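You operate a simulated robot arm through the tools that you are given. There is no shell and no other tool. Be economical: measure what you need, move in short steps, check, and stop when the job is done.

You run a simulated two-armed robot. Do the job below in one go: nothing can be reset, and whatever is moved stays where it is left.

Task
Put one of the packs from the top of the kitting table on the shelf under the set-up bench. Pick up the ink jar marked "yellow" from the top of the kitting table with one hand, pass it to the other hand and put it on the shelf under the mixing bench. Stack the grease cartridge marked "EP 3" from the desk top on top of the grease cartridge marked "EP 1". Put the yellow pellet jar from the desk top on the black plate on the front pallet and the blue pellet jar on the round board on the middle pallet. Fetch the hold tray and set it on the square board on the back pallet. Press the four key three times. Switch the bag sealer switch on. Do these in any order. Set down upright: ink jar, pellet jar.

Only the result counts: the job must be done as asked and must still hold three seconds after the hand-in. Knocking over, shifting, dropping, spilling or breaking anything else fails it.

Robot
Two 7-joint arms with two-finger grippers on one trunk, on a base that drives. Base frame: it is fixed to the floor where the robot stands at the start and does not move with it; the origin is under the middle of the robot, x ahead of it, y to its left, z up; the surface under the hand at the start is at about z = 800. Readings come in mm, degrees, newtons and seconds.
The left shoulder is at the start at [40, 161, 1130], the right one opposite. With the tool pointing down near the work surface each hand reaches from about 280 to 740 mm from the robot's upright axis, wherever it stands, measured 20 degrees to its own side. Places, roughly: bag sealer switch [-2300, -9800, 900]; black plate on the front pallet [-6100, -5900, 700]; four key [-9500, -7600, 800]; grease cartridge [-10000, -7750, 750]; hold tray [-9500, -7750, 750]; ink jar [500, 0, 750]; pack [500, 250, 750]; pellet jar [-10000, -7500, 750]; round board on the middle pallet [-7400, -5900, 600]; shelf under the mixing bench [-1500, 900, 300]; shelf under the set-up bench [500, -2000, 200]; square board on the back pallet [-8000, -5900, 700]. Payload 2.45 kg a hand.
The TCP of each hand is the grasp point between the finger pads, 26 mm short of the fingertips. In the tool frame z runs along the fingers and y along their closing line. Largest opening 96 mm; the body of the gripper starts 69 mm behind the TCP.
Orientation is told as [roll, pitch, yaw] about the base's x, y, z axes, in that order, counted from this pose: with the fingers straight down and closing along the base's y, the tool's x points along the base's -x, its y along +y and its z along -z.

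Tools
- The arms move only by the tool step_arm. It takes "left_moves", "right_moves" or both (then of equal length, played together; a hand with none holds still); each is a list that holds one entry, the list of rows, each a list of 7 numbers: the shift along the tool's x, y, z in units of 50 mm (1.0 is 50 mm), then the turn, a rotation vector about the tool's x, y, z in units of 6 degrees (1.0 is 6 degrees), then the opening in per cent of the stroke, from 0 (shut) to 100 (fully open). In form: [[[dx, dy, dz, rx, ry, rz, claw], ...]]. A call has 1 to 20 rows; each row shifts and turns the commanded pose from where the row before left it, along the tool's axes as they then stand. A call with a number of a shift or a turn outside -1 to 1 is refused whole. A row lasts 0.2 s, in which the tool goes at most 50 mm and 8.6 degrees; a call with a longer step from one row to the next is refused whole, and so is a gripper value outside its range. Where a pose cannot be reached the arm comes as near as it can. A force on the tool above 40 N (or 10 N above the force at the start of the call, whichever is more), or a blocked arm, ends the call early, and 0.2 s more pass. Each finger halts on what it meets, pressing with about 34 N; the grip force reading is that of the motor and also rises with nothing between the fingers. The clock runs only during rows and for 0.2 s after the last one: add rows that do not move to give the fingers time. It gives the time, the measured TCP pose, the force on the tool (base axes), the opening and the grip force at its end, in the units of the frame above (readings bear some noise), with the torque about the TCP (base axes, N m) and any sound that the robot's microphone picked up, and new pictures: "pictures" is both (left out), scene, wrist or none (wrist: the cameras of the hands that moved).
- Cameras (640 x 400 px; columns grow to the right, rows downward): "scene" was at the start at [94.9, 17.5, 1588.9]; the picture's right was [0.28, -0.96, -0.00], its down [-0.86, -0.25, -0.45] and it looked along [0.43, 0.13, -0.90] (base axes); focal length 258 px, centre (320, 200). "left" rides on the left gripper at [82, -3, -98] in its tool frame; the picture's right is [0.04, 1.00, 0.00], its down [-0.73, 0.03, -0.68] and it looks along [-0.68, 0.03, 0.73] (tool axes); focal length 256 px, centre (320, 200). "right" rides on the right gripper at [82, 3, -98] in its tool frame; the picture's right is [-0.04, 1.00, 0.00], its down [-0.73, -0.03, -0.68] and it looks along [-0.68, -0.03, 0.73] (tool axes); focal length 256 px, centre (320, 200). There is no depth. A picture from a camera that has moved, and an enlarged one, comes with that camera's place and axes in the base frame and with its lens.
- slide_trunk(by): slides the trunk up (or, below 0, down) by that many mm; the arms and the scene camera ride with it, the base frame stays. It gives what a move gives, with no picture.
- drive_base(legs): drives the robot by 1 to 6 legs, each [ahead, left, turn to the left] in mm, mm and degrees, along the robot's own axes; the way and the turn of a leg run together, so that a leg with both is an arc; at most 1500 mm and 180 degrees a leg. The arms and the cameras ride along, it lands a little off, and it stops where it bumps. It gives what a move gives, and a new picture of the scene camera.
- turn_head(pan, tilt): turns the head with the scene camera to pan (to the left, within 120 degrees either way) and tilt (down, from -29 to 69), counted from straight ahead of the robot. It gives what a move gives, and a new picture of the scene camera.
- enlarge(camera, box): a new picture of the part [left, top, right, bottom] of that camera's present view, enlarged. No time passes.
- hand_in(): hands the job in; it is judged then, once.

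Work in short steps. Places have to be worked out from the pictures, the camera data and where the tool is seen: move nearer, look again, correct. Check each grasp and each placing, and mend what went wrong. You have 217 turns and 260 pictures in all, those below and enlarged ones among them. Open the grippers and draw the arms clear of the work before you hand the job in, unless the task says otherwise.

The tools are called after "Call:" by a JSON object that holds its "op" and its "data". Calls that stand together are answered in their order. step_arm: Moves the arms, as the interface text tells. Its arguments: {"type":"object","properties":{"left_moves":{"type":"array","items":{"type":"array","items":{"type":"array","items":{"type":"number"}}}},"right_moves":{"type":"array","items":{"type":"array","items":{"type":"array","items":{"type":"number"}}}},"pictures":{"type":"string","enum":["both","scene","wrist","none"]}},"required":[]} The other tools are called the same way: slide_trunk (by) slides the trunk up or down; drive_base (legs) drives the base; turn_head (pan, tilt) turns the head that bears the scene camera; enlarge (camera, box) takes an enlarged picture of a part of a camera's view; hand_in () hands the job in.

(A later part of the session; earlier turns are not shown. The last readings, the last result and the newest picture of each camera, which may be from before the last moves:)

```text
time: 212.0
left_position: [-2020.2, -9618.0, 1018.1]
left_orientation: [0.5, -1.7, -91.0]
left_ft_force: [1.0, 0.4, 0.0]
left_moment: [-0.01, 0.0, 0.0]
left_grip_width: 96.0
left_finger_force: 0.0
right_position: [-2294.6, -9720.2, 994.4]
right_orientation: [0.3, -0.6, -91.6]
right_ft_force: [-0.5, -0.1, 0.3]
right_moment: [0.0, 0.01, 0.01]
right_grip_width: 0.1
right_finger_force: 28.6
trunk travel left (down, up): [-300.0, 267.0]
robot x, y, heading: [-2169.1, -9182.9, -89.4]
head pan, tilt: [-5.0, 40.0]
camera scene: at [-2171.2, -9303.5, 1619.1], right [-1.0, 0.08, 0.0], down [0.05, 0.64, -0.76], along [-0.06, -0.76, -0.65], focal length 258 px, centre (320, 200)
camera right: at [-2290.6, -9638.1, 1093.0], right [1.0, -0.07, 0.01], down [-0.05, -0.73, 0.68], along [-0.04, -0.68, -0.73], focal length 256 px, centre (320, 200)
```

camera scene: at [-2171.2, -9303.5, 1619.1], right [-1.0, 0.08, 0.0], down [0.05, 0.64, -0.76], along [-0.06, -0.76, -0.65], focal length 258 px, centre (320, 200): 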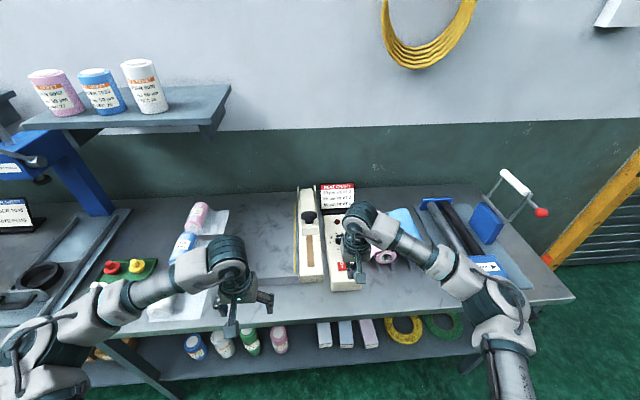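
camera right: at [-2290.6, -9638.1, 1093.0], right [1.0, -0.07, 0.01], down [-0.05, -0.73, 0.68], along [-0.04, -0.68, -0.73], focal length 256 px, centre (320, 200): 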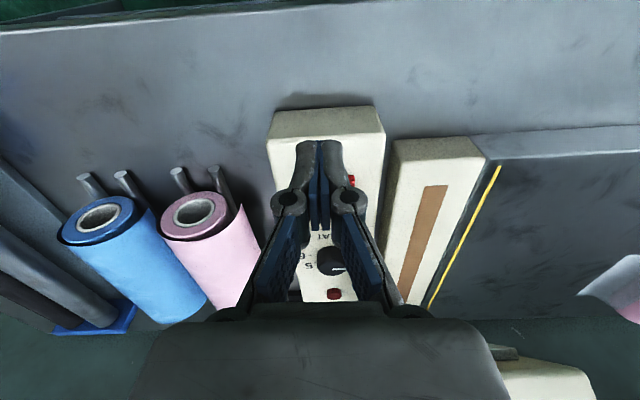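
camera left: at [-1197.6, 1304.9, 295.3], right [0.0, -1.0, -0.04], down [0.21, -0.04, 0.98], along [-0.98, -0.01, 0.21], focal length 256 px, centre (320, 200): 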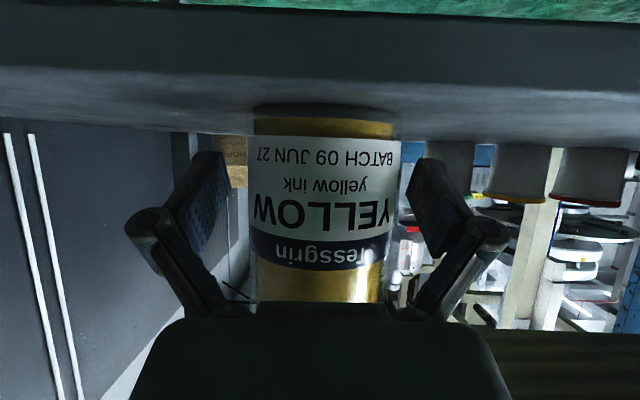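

The closed fingers are near the rocker. I'll zoom in from both cameras to locate it exactly.

Call:
{"op": "enlarge", "data": {"camera": "scene", "box": [310, 180, 400, 300]}}

Call:
{"op": "enlarge", "data": {"camera": "right", "box": [250, 90, 410, 310]}}

```text
3.33 times, centred on (355, 240) of scene
camera zoom: at [-2171.2, -9303.5, 1619.1], right [-1.0, 0.08, 0.0], down [0.05, 0.64, -0.76], along [-0.06, -0.76, -0.65], focal length 858 px, centre (203, 67)
```

zoom: 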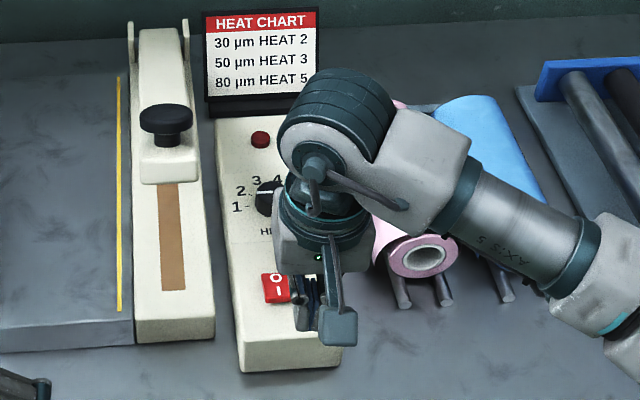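

```text
1.82 times, centred on (330, 200) of right
camera zoom: at [-2290.6, -9638.1, 1093.0], right [1.0, -0.07, 0.01], down [-0.05, -0.73, 0.68], along [-0.04, -0.68, -0.73], focal length 465 px, centre (302, 200)
```

zoom: 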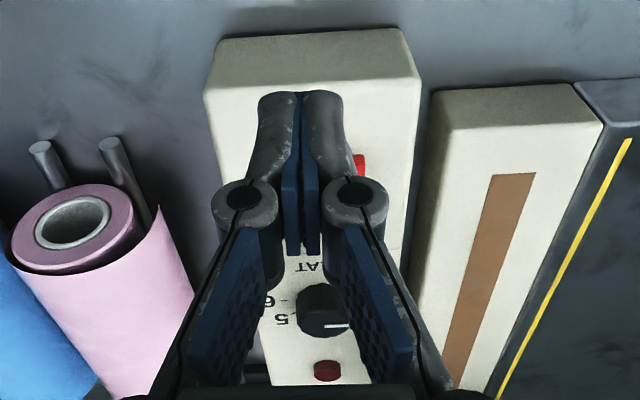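

The "I" end is at about (-2282,-9791,905). I'll position the closed fingertips over its near half and lower to 15 mm above.

Call:
{"op": "step_arm", "data": {"right_moves": [[[-0.63, 0.144, 0, 0, 0, 0, 0], [-0.64, 0.144, 0, 0, 0, 0, 0], [0, 0, 0.45, 0, 0, 0, 0], [0, 0, 0.4, 0, 0, 0, 0], [0, 0, 0, 0, 0, 0, 0]]], "pictures": "none"}}

Call:
{"op": "enlarge", "data": {"camera": "scene", "box": [310, 180, 400, 300]}}

Call:
{"op": "enlarge", "data": {"camera": "right", "box": [250, 90, 410, 250]}}

```text
time: 213.2
left_position: [-2021.1, -9619.7, 1018.5]
left_orientation: [0.5, -1.7, -91.0]
left_ft_force: [1.1, 0.6, -0.4]
left_moment: [0.05, 0.0, 0.03]
left_grip_width: 95.8
left_finger_force: 0.1
right_position: [-2281.9, -9784.3, 954.4]
right_orientation: [0.3, -0.5, -91.5]
right_ft_force: [-0.6, 0.0, 0.9]
right_moment: [0.02, 0.01, 0.01]
right_grip_width: 0.1
right_finger_force: 28.4
trunk travel left (down, up): [-300.0, 267.0]
robot x, y, heading: [-2169.7, -9181.0, -89.4]
head pan, tilt: [-5.0, 40.0]
```

```text
3.33 times, centred on (355, 240) of scene
camera zoom: at [-2171.5, -9303.4, 1619.2], right [-1.0, 0.08, 0.0], down [0.05, 0.64, -0.76], along [-0.06, -0.76, -0.65], focal length 858 px, centre (203, 67)
```

zoom: 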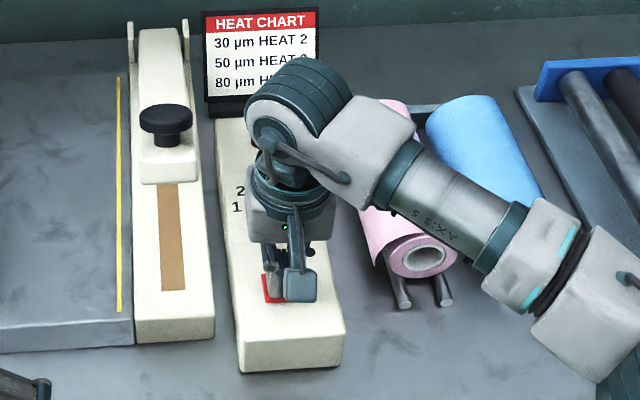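

```text
2.50 times, centred on (330, 170) of right
camera zoom: at [-2278.4, -9702.4, 1050.9], right [1.0, -0.07, 0.01], down [-0.05, -0.73, 0.69], along [-0.04, -0.68, -0.73], focal length 640 px, centre (295, 275)
```

zoom: 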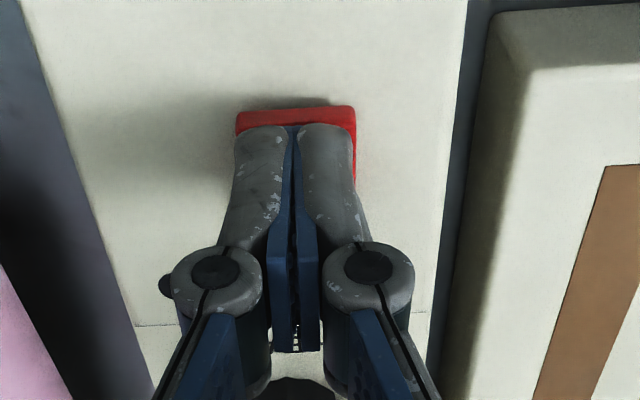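

Alignment is good; I'll shift 5 mm toward me so only the near "I" half is pressed. Then I'll press down gradually.

Call:
{"op": "step_arm", "data": {"right_moves": [[[0.1, 0, 0, 0, 0, 0, 0], [0, 0, 0.12, 0, 0, 0, 0], [0, 0, 0.08, 0, 0, 0, 0], [0, 0, 0.08, 0, 0, 0, 0], [0, 0, 0.08, 0, 0, 0, 0], [0, 0, 0.08, 0, 0, 0, 0], [0, 0, 0, 0, 0, 0, 0]]], "pictures": "none"}}

Call:
{"op": "enlarge", "data": {"camera": "right", "box": [250, 90, 410, 250]}}

```text
time: 214.4
left_position: [-2020.7, -9617.7, 1018.6]
left_orientation: [0.4, -1.9, -91.1]
left_ft_force: [0.5, -0.6, -0.6]
left_moment: [0.05, -0.01, 0.01]
left_grip_width: 96.0
left_finger_force: 0.1
right_position: [-2281.6, -9778.2, 944.7]
right_orientation: [0.6, -1.3, -91.3]
right_ft_force: [-2.8, 9.8, 17.7]
right_moment: [0.07, 0.14, -0.03]
right_grip_width: 6.2
right_finger_force: 28.6
trunk travel left (down, up): [-300.0, 267.0]
robot x, y, heading: [-2166.0, -9180.6, -89.3]
head pan, tilt: [-5.0, 40.0]
stopped in row 6 (right hand): the force on the tool passed its limit at 45 N (the readings are from after the stop); the commanded pose is now the measured one
```

```text
2.50 times, centred on (330, 170) of right
camera zoom: at [-2277.8, -9695.6, 1041.8], right [1.0, -0.06, 0.01], down [-0.06, -0.72, 0.69], along [-0.04, -0.69, -0.72], focal length 640 px, centre (295, 275)
```

zoom: 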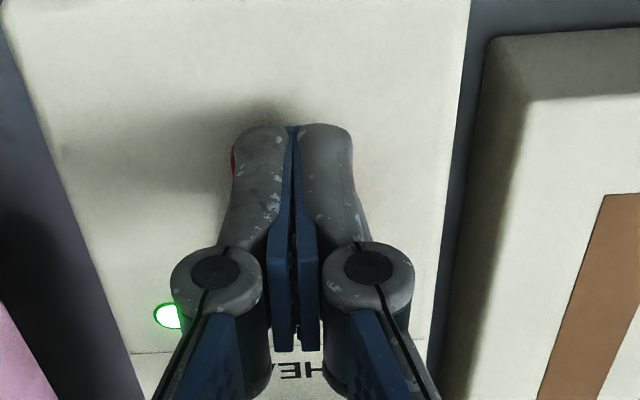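

A green lamp came on. I'll retreat upward and verify the switch state.

Call:
{"op": "step_arm", "data": {"right_moves": [[[0, 0, -0.3, 0, 0, 0, 0], [0, 0, -0.8, 0, 0, 0, 0], [0.8, 0, -0.3, 0, 0, 0, 0], [0.8, 0, 0, 0, 0, 0, 100], [0, 0, 0, 0, 0, 0, 100]]], "pictures": "none"}}

Call:
{"op": "enlarge", "data": {"camera": "scene", "box": [290, 170, 400, 310]}}

```text
time: 215.6
left_position: [-2020.9, -9617.7, 1019.2]
left_orientation: [0.5, -1.8, -91.0]
left_ft_force: [-0.6, -0.3, -0.1]
left_moment: [0.03, 0.0, -0.01]
left_grip_width: 96.1
left_finger_force: 0.0
right_position: [-2280.0, -9698.3, 1010.2]
right_orientation: [0.7, -1.2, -91.5]
right_ft_force: [0.3, -0.9, -1.3]
right_moment: [-0.02, -0.01, 0.02]
right_grip_width: 95.9
right_finger_force: 0.0
trunk travel left (down, up): [-300.0, 267.0]
robot x, y, heading: [-2164.6, -9180.9, -89.4]
head pan, tilt: [-5.0, 40.0]
```

```text
2.86 times, centred on (345, 240) of scene
camera zoom: at [-2171.7, -9303.6, 1619.1], right [-1.0, 0.08, 0.0], down [0.05, 0.64, -0.76], along [-0.06, -0.76, -0.65], focal length 736 px, centre (249, 86)
```

zoom: 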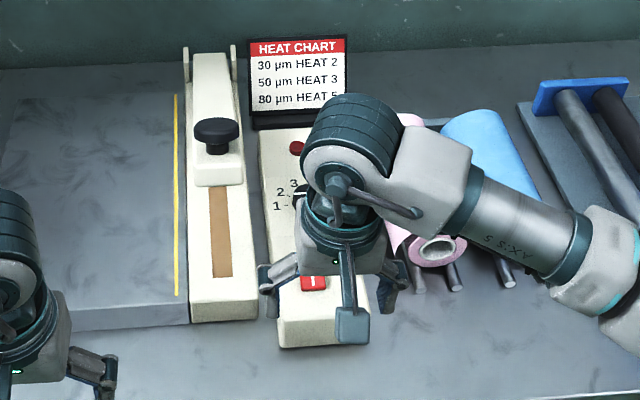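

I'll back off and confirm the lamp is still lit.

Call:
{"op": "drive_base", "data": {"legs": [[-430, 0, 0]]}}

Call:
{"op": "enlarge", "data": {"camera": "scene", "box": [270, 120, 400, 215]}}

Call:
{"op": "turn_head", "data": {"pan": -85, "tilt": 15}}

```text
time: 218.2
left_position: [-2024.7, -9189.0, 1019.1]
left_orientation: [0.6, -1.9, -91.0]
left_ft_force: [-0.2, -1.0, -0.7]
left_moment: [-0.02, 0.03, 0.01]
left_grip_width: 96.0
left_finger_force: 0.1
right_position: [-2283.8, -9270.9, 1010.6]
right_orientation: [0.7, -1.2, -91.5]
right_ft_force: [-0.1, -0.4, -0.6]
right_moment: [-0.01, -0.01, 0.0]
right_grip_width: 96.2
right_finger_force: 0.1
trunk travel left (down, up): [-300.0, 267.0]
robot x, y, heading: [-2169.4, -8757.8, -89.3]
head pan, tilt: [-5.0, 40.0]
camera scene: at [-2175.8, -8875.4, 1619.1], right [-1.0, 0.08, 0.0], down [0.05, 0.64, -0.76], along [-0.06, -0.76, -0.65], focal length 258 px, centre (320, 200)
```

scene: 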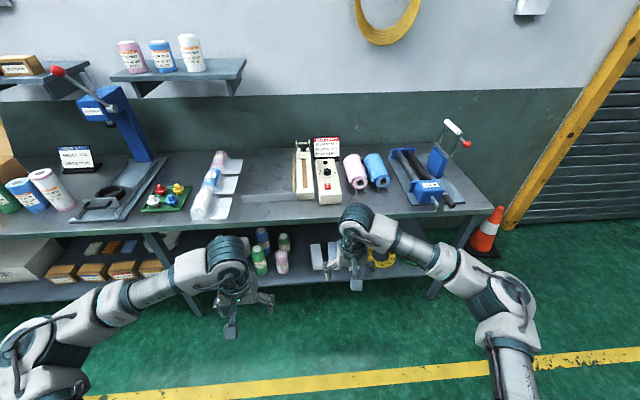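

```text
4.21 times, centred on (335, 168) of scene
camera zoom: at [-2175.8, -8875.4, 1619.1], right [-1.0, 0.08, 0.0], down [0.05, 0.64, -0.76], along [-0.06, -0.76, -0.65], focal length 1084 px, centre (257, 337)
```

zoom: 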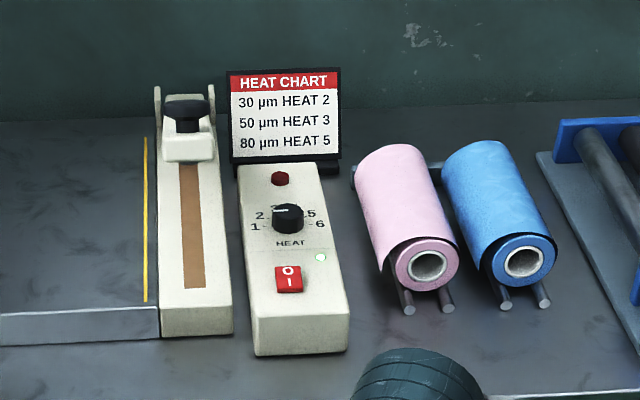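

```text
time: 219.8
left_position: [-2025.0, -9184.5, 1021.1]
left_orientation: [0.4, -2.1, -91.0]
left_ft_force: [-0.5, -0.6, -0.5]
left_moment: [0.05, 0.01, -0.01]
left_grip_width: 96.1
left_finger_force: 0.1
right_position: [-2283.2, -9267.4, 1011.8]
right_orientation: [0.6, -1.4, -91.4]
right_ft_force: [-0.5, 0.3, 0.4]
right_moment: [0.0, -0.03, 0.0]
right_grip_width: 96.0
right_finger_force: 0.0
trunk travel left (down, up): [-300.0, 267.0]
robot x, y, heading: [-2170.9, -8756.3, -89.5]
head pan, tilt: [-85.0, 15.0]
camera scene: at [-2261.8, -8799.4, 1659.1], right [-0.1, 1.0, 0.0], down [0.26, 0.03, -0.97], along [-0.96, -0.09, -0.26], focal length 258 px, centre (320, 200)
```

scene: 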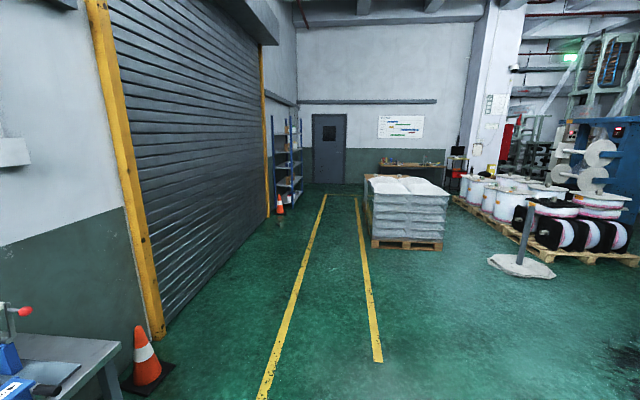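

Sealer is on (lamp lit). I'll go west along the marked aisle toward the desk, keeping left of the bag pallet.

Call:
{"op": "drive_base", "data": {"legs": [[0, 0, -90], [1400, 200, 0], [1400, 80, 0], [1400, 0, 0], [1000, 0, 0]]}}

Call:
{"op": "turn_head", "data": {"pan": -30, "tilt": 18}}

```text
time: 248.6
left_position: [-7794.2, -9303.9, 1021.3]
left_orientation: [0.4, -2.1, 180.0]
left_ft_force: [-0.4, -0.3, 0.2]
left_moment: [0.01, 0.01, -0.02]
left_grip_width: 96.0
left_finger_force: 0.0
right_position: [-7878.9, -9046.8, 1013.0]
right_orientation: [0.6, -1.4, 179.5]
right_ft_force: [0.6, -0.3, -0.7]
right_moment: [0.0, 0.01, -0.01]
right_grip_width: 96.1
right_finger_force: 0.1
trunk travel left (down, up): [-300.0, 267.0]
robot x, y, heading: [-7364.8, -9154.7, -178.5]
head pan, tilt: [-85.0, 15.0]
camera scene: at [-7410.6, -9060.7, 1659.1], right [0.99, 0.11, 0.0], down [0.03, -0.26, -0.97], along [-0.11, 0.96, -0.26], focal length 258 px, centre (320, 200)
```

scene: 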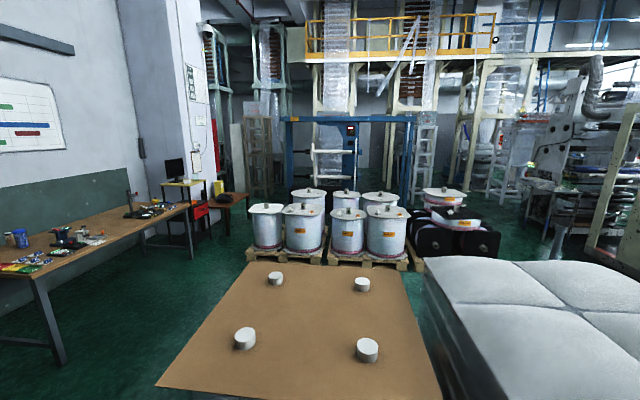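

```text
time: 249.8
left_position: [-7788.9, -9304.7, 1022.9]
left_orientation: [0.6, -2.2, 179.9]
left_ft_force: [0.4, 0.0, -0.2]
left_moment: [0.03, 0.01, 0.0]
left_grip_width: 95.8
left_finger_force: 0.0
right_position: [-7875.2, -9047.3, 1015.0]
right_orientation: [0.6, -1.6, 179.4]
right_ft_force: [0.8, 0.5, -0.7]
right_moment: [-0.02, -0.01, 0.0]
right_grip_width: 95.9
right_finger_force: 0.2
trunk travel left (down, up): [-300.0, 267.0]
robot x, y, heading: [-7363.7, -9149.5, -178.4]
head pan, tilt: [-30.0, 18.0]
camera scene: at [-7482.1, -9109.2, 1653.9], right [0.48, 0.88, 0.0], down [0.28, -0.15, -0.95], along [-0.83, 0.45, -0.31], focal length 258 px, centre (320, 200)
```

scene: 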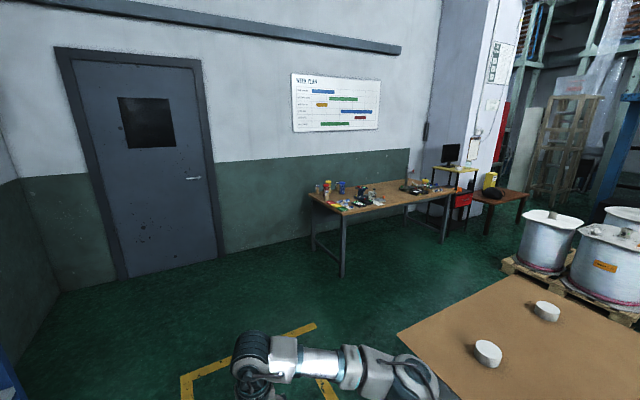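

The desk's south end (y≈-7800) faces open floor, and all targets are near that end. I'll turn to face +y, strafe west to x≈-9750, and approach.

Call:
{"op": "drive_base", "data": {"legs": [[0, 0, -91.5], [0, 1300, 0], [0, 1080, 0], [500, 0, 0]]}}

Call:
{"op": "turn_head", "data": {"pan": 0, "tilt": 35}}

```text
time: 267.9
left_position: [-9892.8, -8225.0, 1023.1]
left_orientation: [0.7, -2.3, 88.3]
left_ft_force: [0.9, -1.0, 1.1]
left_moment: [0.03, 0.02, 0.02]
left_grip_width: 95.8
left_finger_force: 0.1
right_position: [-9633.5, -8145.9, 1015.2]
right_orientation: [0.7, -1.5, 87.7]
right_ft_force: [0.0, 0.7, -0.4]
right_moment: [-0.03, 0.06, 0.01]
right_grip_width: 96.0
right_finger_force: 0.1
trunk travel left (down, up): [-300.0, 267.0]
robot x, y, heading: [-9755.8, -8649.8, 90.0]
head pan, tilt: [-30.0, 18.0]
camera scene: at [-9709.7, -8537.4, 1654.0], right [0.87, -0.5, 0.0], down [-0.15, -0.27, -0.95], along [0.48, 0.82, -0.31], focal length 258 px, centre (320, 200)
```

scene: 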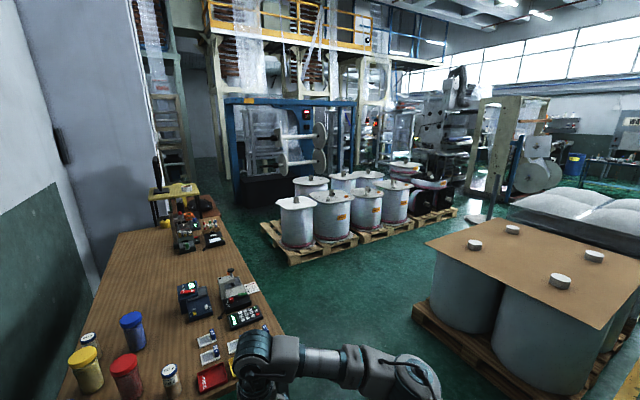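

```text
time: 268.9
left_position: [-9890.2, -8228.5, 1025.8]
left_orientation: [0.9, -2.5, 88.4]
left_ft_force: [0.4, -1.0, 0.8]
left_moment: [-0.02, 0.02, -0.01]
left_grip_width: 95.9
left_finger_force: 0.1
right_position: [-9629.5, -8148.3, 1015.5]
right_orientation: [0.9, -1.8, 87.7]
right_ft_force: [0.6, 0.8, 0.2]
right_moment: [-0.01, 0.01, 0.01]
right_grip_width: 96.0
right_finger_force: 0.0
trunk travel left (down, up): [-300.0, 267.0]
robot x, y, heading: [-9756.5, -8651.6, 89.8]
head pan, tilt: [0.0, 35.0]
camera scene: at [-9752.7, -8530.1, 1626.8], right [1.0, 0.0, 0.0], down [0.0, -0.58, -0.82], along [0.0, 0.82, -0.58], focal length 258 px, centre (320, 200)
```

scene: 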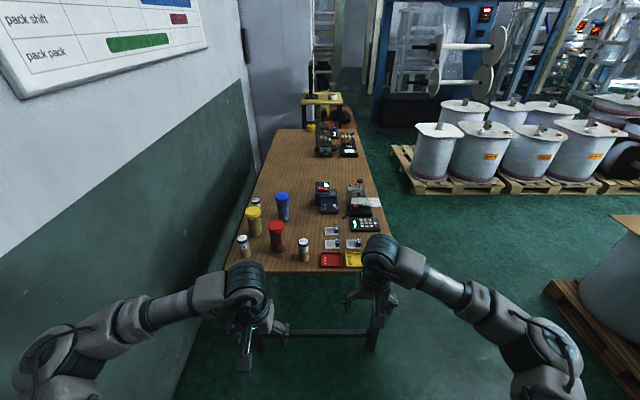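

I'll enlarge the desk area to identify the items.

Call:
{"op": "enlarge", "data": {"camera": "scene", "box": [220, 170, 400, 280]}}

```text
3.56 times, centred on (310, 225) of scene
camera zoom: at [-9752.7, -8530.1, 1626.8], right [1.0, 0.0, 0.0], down [0.0, -0.58, -0.82], along [0.0, 0.82, -0.58], focal length 916 px, centre (356, 111)
```

zoom: 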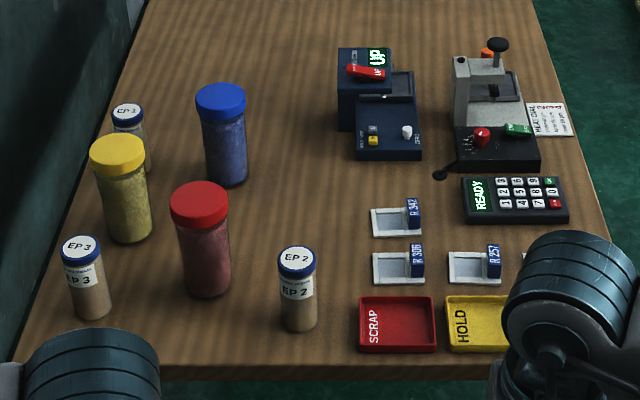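

All items are identified: EP 1 behind the yellow jar, EP 3 front left, the hold tray front right, and the keypad right. I'll drive in to about y≈-8050.

Call:
{"op": "drive_base", "data": {"legs": [[590, 0, 0]]}}

Call:
{"op": "turn_head", "data": {"pan": -15, "tilt": 60}}

```text
time: 272.2
left_position: [-9891.0, -7637.0, 1024.6]
left_orientation: [0.6, -2.5, 88.1]
left_ft_force: [0.3, 0.2, 0.9]
left_moment: [-0.02, 0.03, 0.03]
left_grip_width: 96.0
left_finger_force: 0.1
right_position: [-9630.4, -7559.4, 1016.5]
right_orientation: [0.7, -1.8, 87.4]
right_ft_force: [0.0, -0.1, -0.1]
right_moment: [0.0, -0.01, 0.06]
right_grip_width: 96.1
right_finger_force: 0.0
trunk travel left (down, up): [-300.0, 267.0]
robot x, y, heading: [-9756.8, -8060.6, 89.4]
head pan, tilt: [0.0, 35.0]
camera scene: at [-9756.3, -7939.4, 1626.8], right [1.0, -0.01, 0.0], down [0.0, -0.58, -0.82], along [0.01, 0.82, -0.58], focal length 258 px, centre (320, 200)
```

scene: 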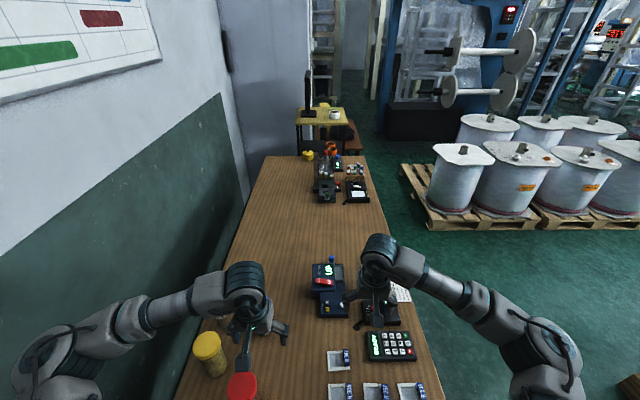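

```text
time: 273.1
left_position: [-9888.6, -7640.4, 1026.2]
left_orientation: [0.7, -2.7, 88.0]
left_ft_force: [-0.9, 0.1, 0.2]
left_moment: [0.02, -0.01, 0.0]
left_grip_width: 96.0
left_finger_force: 0.1
right_position: [-9628.7, -7562.0, 1018.2]
right_orientation: [0.8, -1.9, 87.3]
right_ft_force: [1.3, -0.3, 0.4]
right_moment: [-0.01, 0.0, 0.02]
right_grip_width: 96.0
right_finger_force: 0.1
trunk travel left (down, up): [-300.0, 267.0]
robot x, y, heading: [-9755.5, -8061.0, 89.6]
head pan, tilt: [-15.0, 60.0]
camera scene: at [-9736.7, -7963.3, 1592.6], right [0.96, -0.27, 0.0], down [-0.23, -0.84, -0.5], along [0.13, 0.48, -0.87], focal length 258 px, centre (320, 200)
```

scene: 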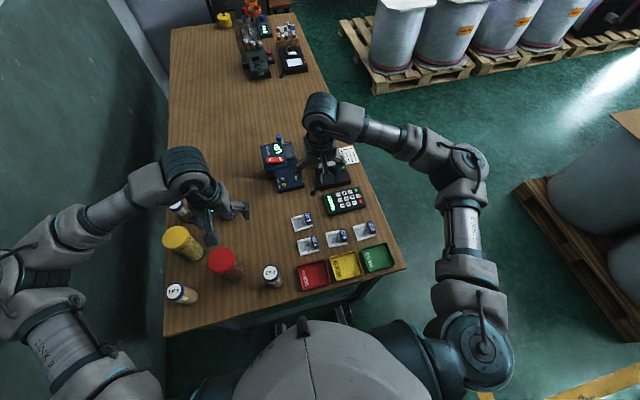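

Zooming on the keypad.

Call:
{"op": "enlarge", "data": {"camera": "scene", "box": [310, 170, 400, 226]}}

Call:
{"op": "enlarge", "data": {"camera": "right", "box": [160, 0, 480, 200]}}

```text
7.11 times, centred on (355, 198) of scene
camera zoom: at [-9736.7, -7963.3, 1592.6], right [0.96, -0.27, 0.0], down [-0.23, -0.84, -0.5], along [0.13, 0.48, -0.87], focal length 1831 px, centre (71, 214)
```

zoom: 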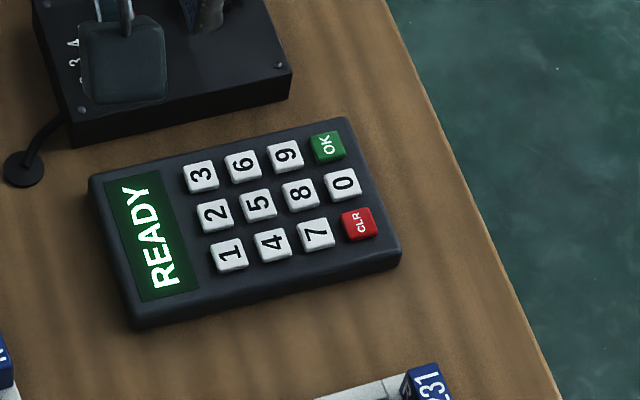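

```text
2.00 times, centred on (320, 100) of right
camera zoom: at [-9635.4, -7646.9, 1113.7], right [-1.0, 0.08, 0.02], down [0.07, 0.71, 0.7], along [0.05, 0.7, -0.71], focal length 512 px, centre (320, 400)
```

zoom: 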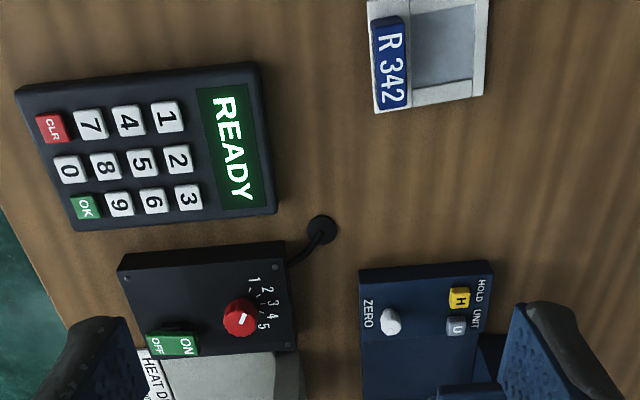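

The four key sits in the near row, second from the left, at about (-9522,-7562,785). I'll close the right fingers and hover above it.

Call:
{"op": "step_arm", "data": {"right_moves": [[[0, -0.7, 0.5, 0, 0.3, -0.45, 30], [0.02, -0.72, 0.5, 0, 0, 0, 0], [0.02, -0.72, 0.5, 0, 0, 0, 0], [0, 0, 0.5, 0, 0, 0, 0], [0, 0, 0, 0, 0, 0, 0]]], "pictures": "wrist"}}

Call:
{"op": "enlarge", "data": {"camera": "scene", "box": [310, 150, 420, 230]}}

```text
time: 274.3
left_position: [-9889.3, -7640.3, 1026.6]
left_orientation: [0.7, -2.7, 88.0]
left_ft_force: [-0.5, -0.2, 0.0]
left_moment: [0.02, -0.03, 0.02]
left_grip_width: 96.1
left_finger_force: 0.0
right_position: [-9523.3, -7564.3, 918.5]
right_orientation: [0.8, -0.2, 90.2]
right_ft_force: [-0.4, -0.2, 0.9]
right_moment: [0.02, -0.01, -0.02]
right_grip_width: 0.2
right_finger_force: 28.1
trunk travel left (down, up): [-300.0, 267.0]
robot x, y, heading: [-9756.0, -8063.4, 89.9]
head pan, tilt: [-15.0, 60.0]
camera right: at [-9525.9, -7645.9, 1015.4], right [-1.0, 0.04, 0.01], down [0.04, 0.73, 0.68], along [0.02, 0.68, -0.73], focal length 256 px, centre (320, 200)
```

right: 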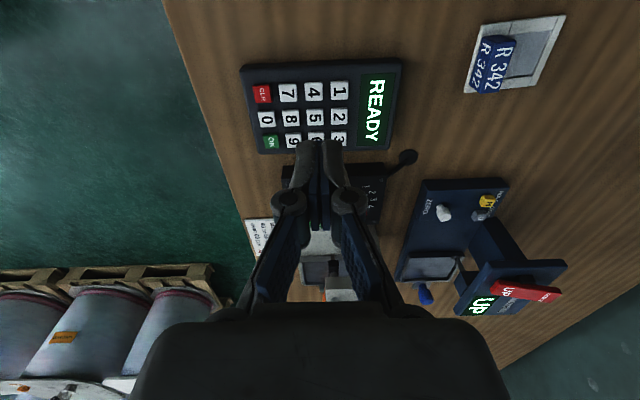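

```text
5.00 times, centred on (365, 190) of scene
camera zoom: at [-9737.1, -7963.5, 1592.6], right [0.96, -0.27, 0.0], down [-0.23, -0.84, -0.5], along [0.13, 0.48, -0.87], focal length 1287 px, centre (95, 250)
```

zoom: 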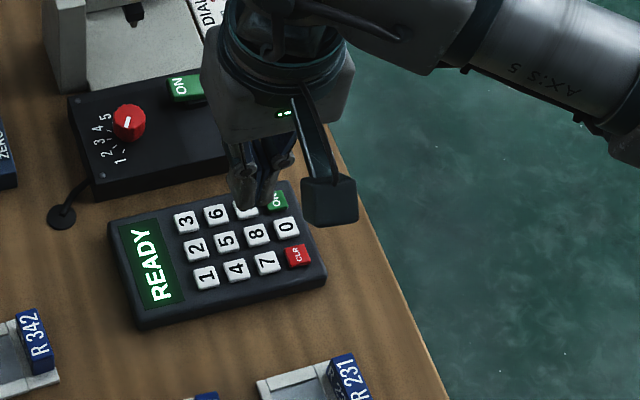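

I'll refine the alignment (+3 mm x, 4 mm toward me) and descend to about 15 mm above the key for another look.

Call:
{"op": "step_arm", "data": {"right_moves": [[[0.08, -0.06, 0.6, 0, 0, 0, 0], [0, 0, 0.6, 0, 0, 0, 0], [0, 0, 0.56, 0, 0, 0, 0], [0, 0, 0, 0, 0, 0, 0]]], "pictures": "none"}}

Call:
{"op": "enlarge", "data": {"camera": "right", "box": [240, 60, 400, 220]}}

Call:
{"op": "enlarge", "data": {"camera": "scene", "box": [320, 170, 400, 226]}}

```text
time: 275.3
left_position: [-9888.5, -7640.2, 1026.8]
left_orientation: [0.7, -2.8, 87.9]
left_ft_force: [-0.6, 0.5, 0.2]
left_moment: [-0.03, 0.02, -0.02]
left_grip_width: 96.2
left_finger_force: 0.0
right_position: [-9518.9, -7567.3, 826.8]
right_orientation: [0.8, -0.3, 90.0]
right_ft_force: [0.1, 0.7, 0.0]
right_moment: [0.03, -0.04, 0.01]
right_grip_width: 0.1
right_finger_force: 28.3
trunk travel left (down, up): [-300.0, 267.0]
robot x, y, heading: [-9750.9, -8060.5, 89.5]
head pan, tilt: [-15.0, 60.0]
```

```text
2.50 times, centred on (320, 140) of right
camera zoom: at [-9522.2, -7649.1, 925.9], right [-1.0, 0.04, 0.01], down [0.04, 0.73, 0.68], along [0.02, 0.68, -0.73], focal length 640 px, centre (320, 350)
```

zoom: 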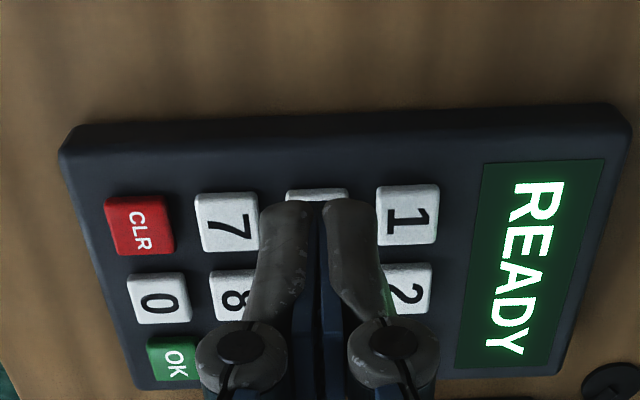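

```text
7.14 times, centred on (360, 198) of scene
camera zoom: at [-9735.3, -7963.6, 1592.6], right [0.96, -0.27, 0.0], down [-0.23, -0.84, -0.5], along [0.13, 0.48, -0.87], focal length 1839 px, centre (34, 214)
```

zoom: 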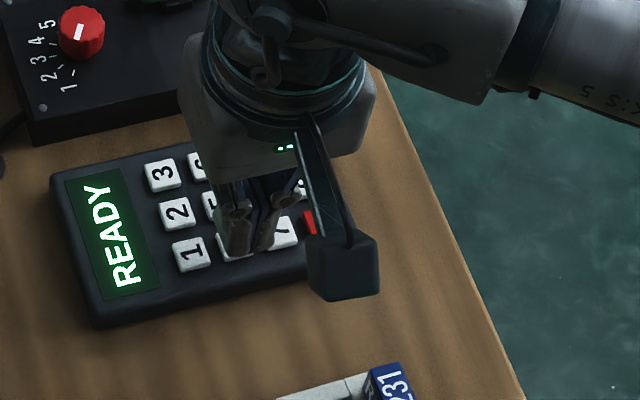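

Lateral alignment is centred on key 4. I'll nudge 4 mm nearer and do the first press gently.

Call:
{"op": "step_arm", "data": {"right_moves": [[[0.08, 0, 0.1, 0, 0, 0, 0], [0, 0, 0.1, 0, 0, 0, 0], [0, 0, 0.05, 0, 0, 0, 0], [0, 0, 0.05, 0, 0, 0, 0], [0, 0, 0, 0, 0, 0, 0]]], "pictures": "none"}}

Call:
{"op": "enlarge", "data": {"camera": "right", "box": [240, 60, 400, 220]}}

```text
time: 276.5
left_position: [-9888.4, -7638.9, 1026.3]
left_orientation: [0.7, -2.7, 88.0]
left_ft_force: [-0.9, -0.3, 0.5]
left_moment: [-0.04, 0.01, -0.01]
left_grip_width: 96.1
left_finger_force: 0.1
right_position: [-9520.7, -7571.6, 813.7]
right_orientation: [0.8, -0.3, 90.1]
right_ft_force: [0.6, -0.8, 0.2]
right_moment: [-0.02, 0.02, -0.05]
right_grip_width: 0.1
right_finger_force: 28.5
trunk travel left (down, up): [-300.0, 267.0]
robot x, y, heading: [-9755.0, -8060.1, 89.9]
head pan, tilt: [-15.0, 60.0]
```

```text
2.50 times, centred on (320, 140) of right
camera zoom: at [-9523.1, -7653.6, 911.7], right [-1.0, 0.04, 0.01], down [0.04, 0.73, 0.68], along [0.02, 0.68, -0.73], focal length 640 px, centre (320, 350)
```

zoom: 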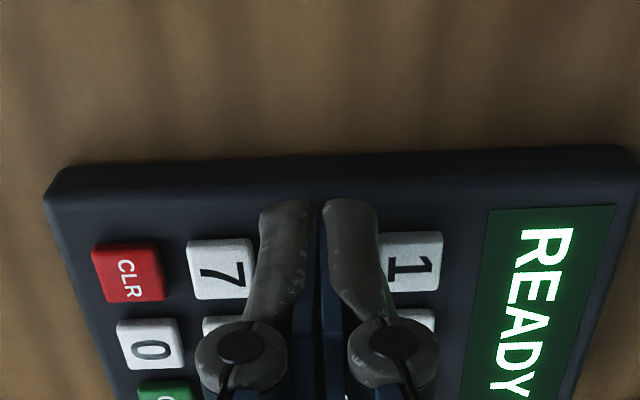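

No contact yet. I'll continue down in 2.5 mm steps.

Call:
{"op": "step_arm", "data": {"right_moves": [[[-0.04, 0, 0.05, 0, 0, 0, 0], [0, 0, 0.05, 0, 0, 0, 0], [0, 0, 0.05, 0, 0, 0, 0], [0, 0, 0.05, 0, 0, 0, 0], [0, 0, 0, 0, 0, 0, 0]]], "pictures": "none"}}

Call:
{"op": "enlarge", "data": {"camera": "right", "box": [240, 60, 400, 220]}}

```text
time: 277.7
left_position: [-9888.4, -7639.5, 1027.5]
left_orientation: [0.7, -2.7, 88.0]
left_ft_force: [-0.2, -0.1, 0.1]
left_moment: [0.02, 0.01, -0.02]
left_grip_width: 95.9
left_finger_force: 0.0
right_position: [-9521.0, -7568.8, 803.3]
right_orientation: [0.8, -0.4, 90.1]
right_ft_force: [3.3, -0.7, 7.8]
right_moment: [0.03, -0.05, -0.03]
right_grip_width: 6.2
right_finger_force: 28.5
trunk travel left (down, up): [-300.0, 267.0]
robot x, y, heading: [-9761.1, -8063.8, 89.7]
head pan, tilt: [-15.0, 60.0]
heard: click
```

```text
2.50 times, centred on (320, 140) of right
camera zoom: at [-9523.2, -7651.6, 901.8], right [-1.0, 0.04, 0.01], down [0.04, 0.73, 0.68], along [0.02, 0.68, -0.73], focal length 640 px, centre (320, 350)
```

zoom: 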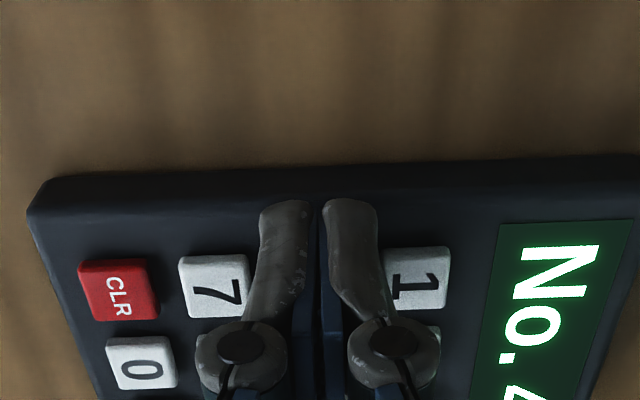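

Click, and the display shows "No. 4", so one press is registered. I'll lift and press a second time.

Call:
{"op": "step_arm", "data": {"right_moves": [[[0, 0, -0.24, 0, 0, 0, 0], [0, 0, 0, 0, 0, 0, 0], [0, 0, 0.12, 0, 0, 0, 0], [0, 0, 0.06, 0, 0, 0, 0], [0, 0, 0.06, 0, 0, 0, 0], [0, 0, 0, 0, 0, 0, 0]]], "pictures": "none"}}

Call:
{"op": "enlarge", "data": {"camera": "right", "box": [240, 60, 440, 260]}}

```text
time: 279.1
left_position: [-9888.4, -7640.8, 1027.0]
left_orientation: [0.6, -2.6, 87.9]
left_ft_force: [0.1, 0.1, -0.1]
left_moment: [-0.03, -0.02, -0.02]
left_grip_width: 95.8
left_finger_force: 0.0
right_position: [-9519.4, -7569.3, 804.4]
right_orientation: [0.8, -0.3, 90.1]
right_ft_force: [2.1, 1.6, 7.4]
right_moment: [0.1, -0.06, -0.02]
right_grip_width: 6.2
right_finger_force: 28.4
trunk travel left (down, up): [-300.0, 267.0]
robot x, y, heading: [-9751.0, -8067.4, 89.6]
head pan, tilt: [-15.0, 60.0]
heard: click
```

```text
2.00 times, centred on (340, 160) of right
camera zoom: at [-9523.3, -7651.4, 901.9], right [-1.0, 0.04, 0.01], down [0.04, 0.73, 0.68], along [0.02, 0.68, -0.73], focal length 512 px, centre (280, 280)
```

zoom: 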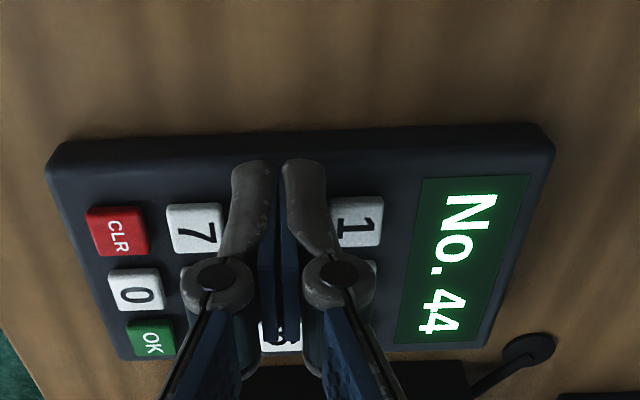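

"No. 44". Third press, then lift away.

Call:
{"op": "step_arm", "data": {"right_moves": [[[0, 0, -0.24, 0, 0, 0, 0], [0, 0, 0, 0, 0, 0, 0], [0, 0, 0.12, 0, 0, 0, 0], [0, 0, 0.06, 0, 0, 0, 0], [0, 0, 0.06, 0, 0, 0, 0], [0, 0, 0, 0, 0, 0, 0], [0, 0, -0.5, 0, 0, 0, 0], [0, 0, -0.9, 0, 0, 0, 0], [0, 0, -0.9, 0, 0, 0, 0], [0, 0, 0, 0, 0, 0, 100]]], "pictures": "none"}}

Call:
{"op": "enlarge", "data": {"camera": "right", "box": [200, 30, 440, 230]}}

```text
time: 281.3
left_position: [-9888.0, -7639.9, 1026.4]
left_orientation: [0.7, -2.6, 87.9]
left_ft_force: [-0.4, 0.1, 0.2]
left_moment: [-0.02, -0.03, 0.01]
left_grip_width: 95.9
left_finger_force: 0.0
right_position: [-9518.3, -7571.4, 918.0]
right_orientation: [0.8, -0.2, 90.1]
right_ft_force: [0.8, -0.2, -0.7]
right_moment: [0.01, -0.01, -0.01]
right_grip_width: 82.8
right_finger_force: 0.2
trunk travel left (down, up): [-300.0, 267.0]
robot x, y, heading: [-9754.7, -8061.4, 89.8]
head pan, tilt: [-15.0, 60.0]
heard: click
```

```text
2.00 times, centred on (320, 130) of right
camera zoom: at [-9521.0, -7652.7, 1015.7], right [-1.0, 0.04, 0.01], down [0.04, 0.73, 0.68], along [0.02, 0.68, -0.73], focal length 512 px, centre (320, 340)
```

zoom: 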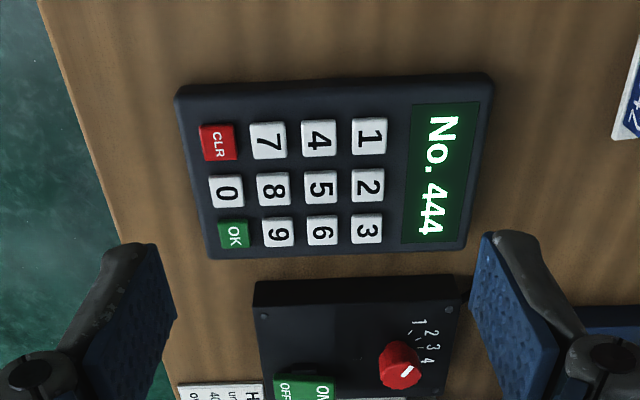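

The display reads "No. 444", so the key task is done. Next, the left hand goes above the yellow pellet jar at about (-10069,-7588), and the right hand rises.

Call:
{"op": "step_arm", "data": {"left_moves": [[[-0.23, 0.913, -0.175, 0, 0.43, -0.33, 100], [-0.23, 0.913, -0.175, 0, 0, 0, 100], [-0.23, 0.913, -0.175, 0, 0, 0, 100], [-0.23, 0.913, -0.175, 0, 0, 0, 100], [0, 0, 0, 0, 0, 0, 100]]], "right_moves": [[[0, 0, -0.55, 0, 0, 0, 100], [0, 0, -0.55, 0, 0, 0, 100], [0, 0, -0.55, 0, 0, 0, 100], [0, 0, -0.55, 0, 0, 0, 100], [0, 0, 0, 0, 0, 0, 100]]], "pictures": "none"}}

Call:
{"op": "turn_head", "data": {"pan": 20, "tilt": 58}}

Call:
{"op": "enlarge", "data": {"camera": "left", "box": [0, 0, 640, 400]}}

```text
time: 282.5
left_position: [-10070.6, -7592.9, 1064.1]
left_orientation: [0.7, -0.1, 89.9]
left_ft_force: [0.0, -0.4, -0.9]
left_moment: [-0.04, -0.05, 0.0]
left_grip_width: 96.1
left_finger_force: 0.1
right_position: [-9519.9, -7570.1, 1029.2]
right_orientation: [0.7, -0.2, 90.1]
right_ft_force: [0.2, 1.3, -0.1]
right_moment: [-0.02, -0.02, 0.03]
right_grip_width: 95.8
right_finger_force: 0.1
trunk travel left (down, up): [-300.0, 267.0]
robot x, y, heading: [-9753.0, -8061.8, 89.8]
head pan, tilt: [-15.0, 60.0]
```

```text
time: 283.5
left_position: [-10070.7, -7593.8, 1064.5]
left_orientation: [0.7, -0.1, 90.0]
left_ft_force: [-0.3, 0.3, 0.2]
left_moment: [-0.04, -0.01, -0.03]
left_grip_width: 96.0
left_finger_force: 0.1
right_position: [-9519.8, -7568.9, 1028.3]
right_orientation: [0.6, -0.2, 90.1]
right_ft_force: [0.0, -0.3, -0.5]
right_moment: [0.0, 0.03, -0.02]
right_grip_width: 96.1
right_finger_force: 0.0
trunk travel left (down, up): [-300.0, 267.0]
robot x, y, heading: [-9757.5, -8063.7, 89.6]
head pan, tilt: [20.0, 58.0]
camera scene: at [-9778.0, -7962.7, 1594.9], right [0.94, 0.33, 0.0], down [0.28, -0.8, -0.53], along [-0.18, 0.5, -0.85], focal length 258 px, centre (320, 200)
```

scene: 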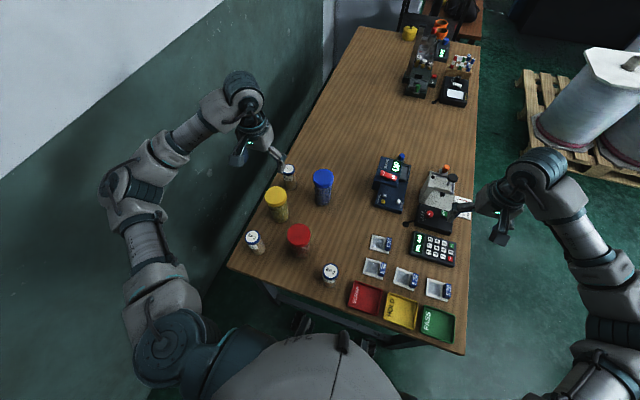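

```text
1.00 times, centred on (320, 200) of left (not enlarged: the box is as wide or as high as the picture)
camera zoom: at [-10067.7, -7674.4, 1163.0], right [-1.0, -0.04, 0.01], down [-0.02, 0.73, 0.68], along [-0.03, 0.68, -0.73], focal length 256 px, centre (320, 200)
```

zoom: 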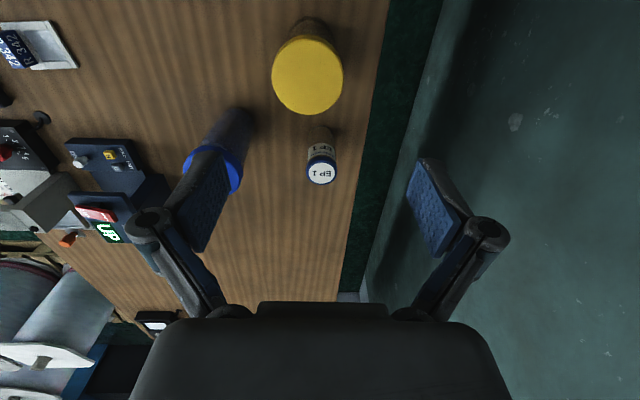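

The yellow cap is at about (-10060,-7590), top near 905–925. I'll align the left hand and descend around it.

Call:
{"op": "step_arm", "data": {"left_moves": [[[-0.06, -0.2, 0.4, 0, 0, 0, 100], [0, 0, 0.6, 0, 0, 0, 100], [0, 0, 0.6, 0, 0, 0, 100], [0, 0, 0.7, 0, 0, 0, 100], [0, 0, 0, 0, 0, 0, 100]]], "pictures": "wrist"}}

```text
time: 284.7
left_position: [-10062.4, -7589.7, 948.1]
left_orientation: [0.7, -0.2, 90.1]
left_ft_force: [-0.5, 0.6, 0.6]
left_moment: [-0.04, 0.01, -0.03]
left_grip_width: 96.3
left_finger_force: 0.1
right_position: [-9518.0, -7570.2, 1028.7]
right_orientation: [0.6, -0.2, 90.1]
right_ft_force: [-0.7, -0.4, 0.3]
right_moment: [0.02, 0.0, -0.03]
right_grip_width: 96.0
right_finger_force: 0.0
trunk travel left (down, up): [-300.0, 267.0]
robot x, y, heading: [-9752.0, -8064.1, 89.7]
head pan, tilt: [20.0, 58.0]
camera left: at [-10058.4, -7670.7, 1047.4], right [-1.0, -0.04, 0.01], down [-0.02, 0.73, 0.68], along [-0.03, 0.68, -0.73], focal length 256 px, centre (320, 200)
```

left: 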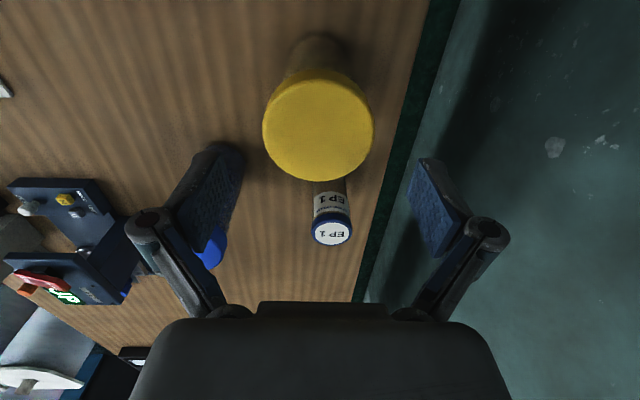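

Well centred. I'll descend 80 mm and close.

Call:
{"op": "step_arm", "data": {"left_moves": [[[0, 0, 0.5, 0, 0, 0, 100], [0, 0, 0.5, 0, 0, 0, 100], [0, 0, 0.5, 0, 0, 0, 100], [0, 0, 0.1, 0, 0, 0, 100], [0, 0, 0, 0, 0, 0, 100], [0, 0, 0, 0, 0, 0, 50], [0, 0, 0, 0, 0, 0, 20], [0, 0, 0, 0, 0, 0, 0], [0, 0, 0, 0, 0, 0, 0]]], "pictures": "wrist"}}

```text
time: 286.7
left_position: [-10062.0, -7589.0, 869.7]
left_orientation: [0.6, -0.2, 90.0]
left_ft_force: [0.6, 2.8, 6.3]
left_moment: [0.2, -0.3, 0.06]
left_grip_width: 67.6
left_finger_force: 33.8
right_position: [-9518.2, -7569.9, 1028.4]
right_orientation: [0.7, -0.2, 90.0]
right_ft_force: [0.0, 0.1, -0.6]
right_moment: [-0.04, 0.01, -0.02]
right_grip_width: 95.9
right_finger_force: 0.0
trunk travel left (down, up): [-300.0, 267.0]
robot x, y, heading: [-9757.4, -8065.3, 89.6]
head pan, tilt: [20.0, 58.0]
camera left: at [-10059.1, -7670.4, 968.1], right [-1.0, -0.04, 0.01], down [-0.02, 0.73, 0.68], along [-0.04, 0.68, -0.73], focal length 256 px, centre (320, 200)
```

left: 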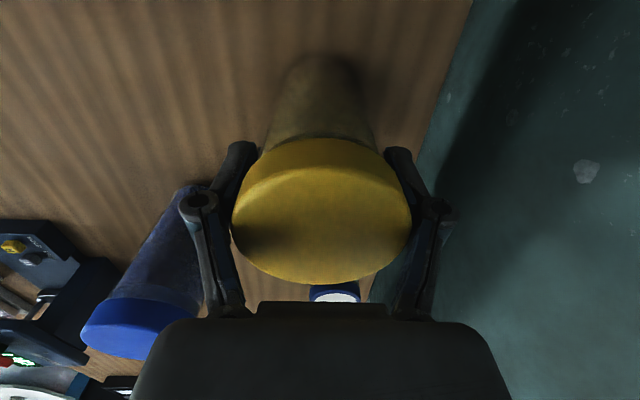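

Grip is 67.6 mm, possibly on the cap. I'll re-grip 20 mm lower to hold the body.

Call:
{"op": "step_arm", "data": {"left_moves": [[[0, 0, 0, 0, 0, 0, 85], [0, 0, 0, 0, 0, 0, 100], [0, 0, 0.2, 0, 0, 0, 100], [0, 0, 0.2, 0, 0, 0, 100], [0, 0, 0, 0, 0, 0, 60], [0, 0, 0, 0, 0, 0, 20], [0, 0, 0, 0, 0, 0, 0], [0, 0, 0, 0, 0, 0, 0]]], "pictures": "wrist"}}

```text
time: 288.2
left_position: [-10062.7, -7587.6, 857.0]
left_orientation: [0.8, -1.2, 90.1]
left_ft_force: [-1.5, -1.2, 26.7]
left_moment: [-0.06, -0.11, -0.16]
left_grip_width: 83.8
left_finger_force: 33.9
right_position: [-9517.0, -7574.8, 1030.0]
right_orientation: [0.9, -0.6, 90.0]
right_ft_force: [0.0, 0.1, 0.0]
right_moment: [-0.06, 0.01, 0.04]
right_grip_width: 96.1
right_finger_force: 0.0
trunk travel left (down, up): [-300.0, 267.0]
robot x, y, heading: [-9756.6, -8061.3, 89.5]
head pan, tilt: [20.0, 58.0]
stopped in row 7 (left hand): the force on the tool passed its limit at 42 N (the readings are from after the stop); the commanded pose is now the measured one
camera left: at [-10059.2, -7671.5, 954.6], right [-1.0, -0.04, 0.01], down [-0.02, 0.72, 0.69], along [-0.04, 0.69, -0.72], focal length 256 px, centre (320, 200)
```

left: 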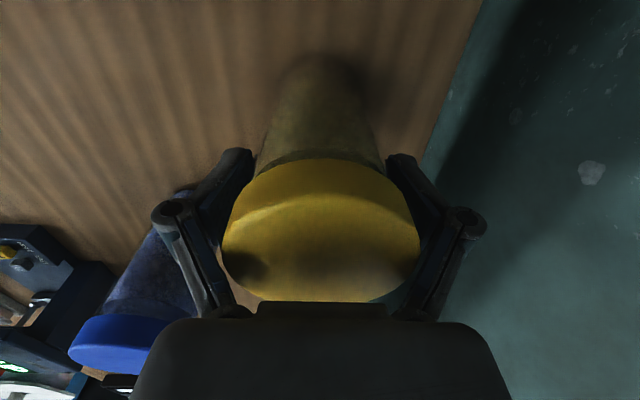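

The palm touched the cap at z≈857. I'll back up 6 mm and close.

Call:
{"op": "step_arm", "data": {"left_moves": [[[0, 0, -0.14, 0, 0.17, 0, 85], [0, 0, 0, 0, 0, 0, 60], [0, 0, 0, 0, 0, 0, 20], [0, 0, 0, 0, 0, 0, 0], [0, 0, 0, 0, 0, 0, 0]]], "pictures": "wrist"}}

```text
time: 289.4
left_position: [-10063.0, -7590.5, 862.0]
left_orientation: [0.7, 0.2, 90.1]
left_ft_force: [0.8, 0.3, 15.7]
left_moment: [-0.16, 0.02, 0.0]
left_grip_width: 77.0
left_finger_force: 34.5
right_position: [-9516.8, -7572.4, 1030.7]
right_orientation: [0.8, -0.5, 90.1]
right_ft_force: [0.6, -0.4, -0.6]
right_moment: [0.0, -0.02, 0.01]
right_grip_width: 95.9
right_finger_force: 0.0
trunk travel left (down, up): [-300.0, 267.0]
robot x, y, heading: [-9755.7, -8062.6, 89.3]
head pan, tilt: [20.0, 58.0]
camera left: at [-10059.3, -7670.0, 960.4], right [-1.0, -0.04, 0.01], down [-0.02, 0.74, 0.68], along [-0.04, 0.67, -0.74], focal length 256 px, centre (320, 200)
```

left: 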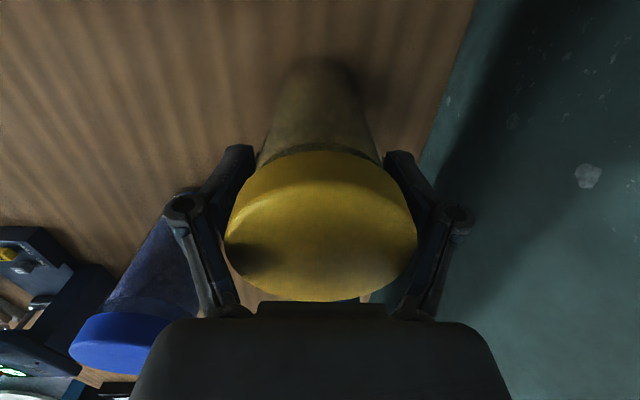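

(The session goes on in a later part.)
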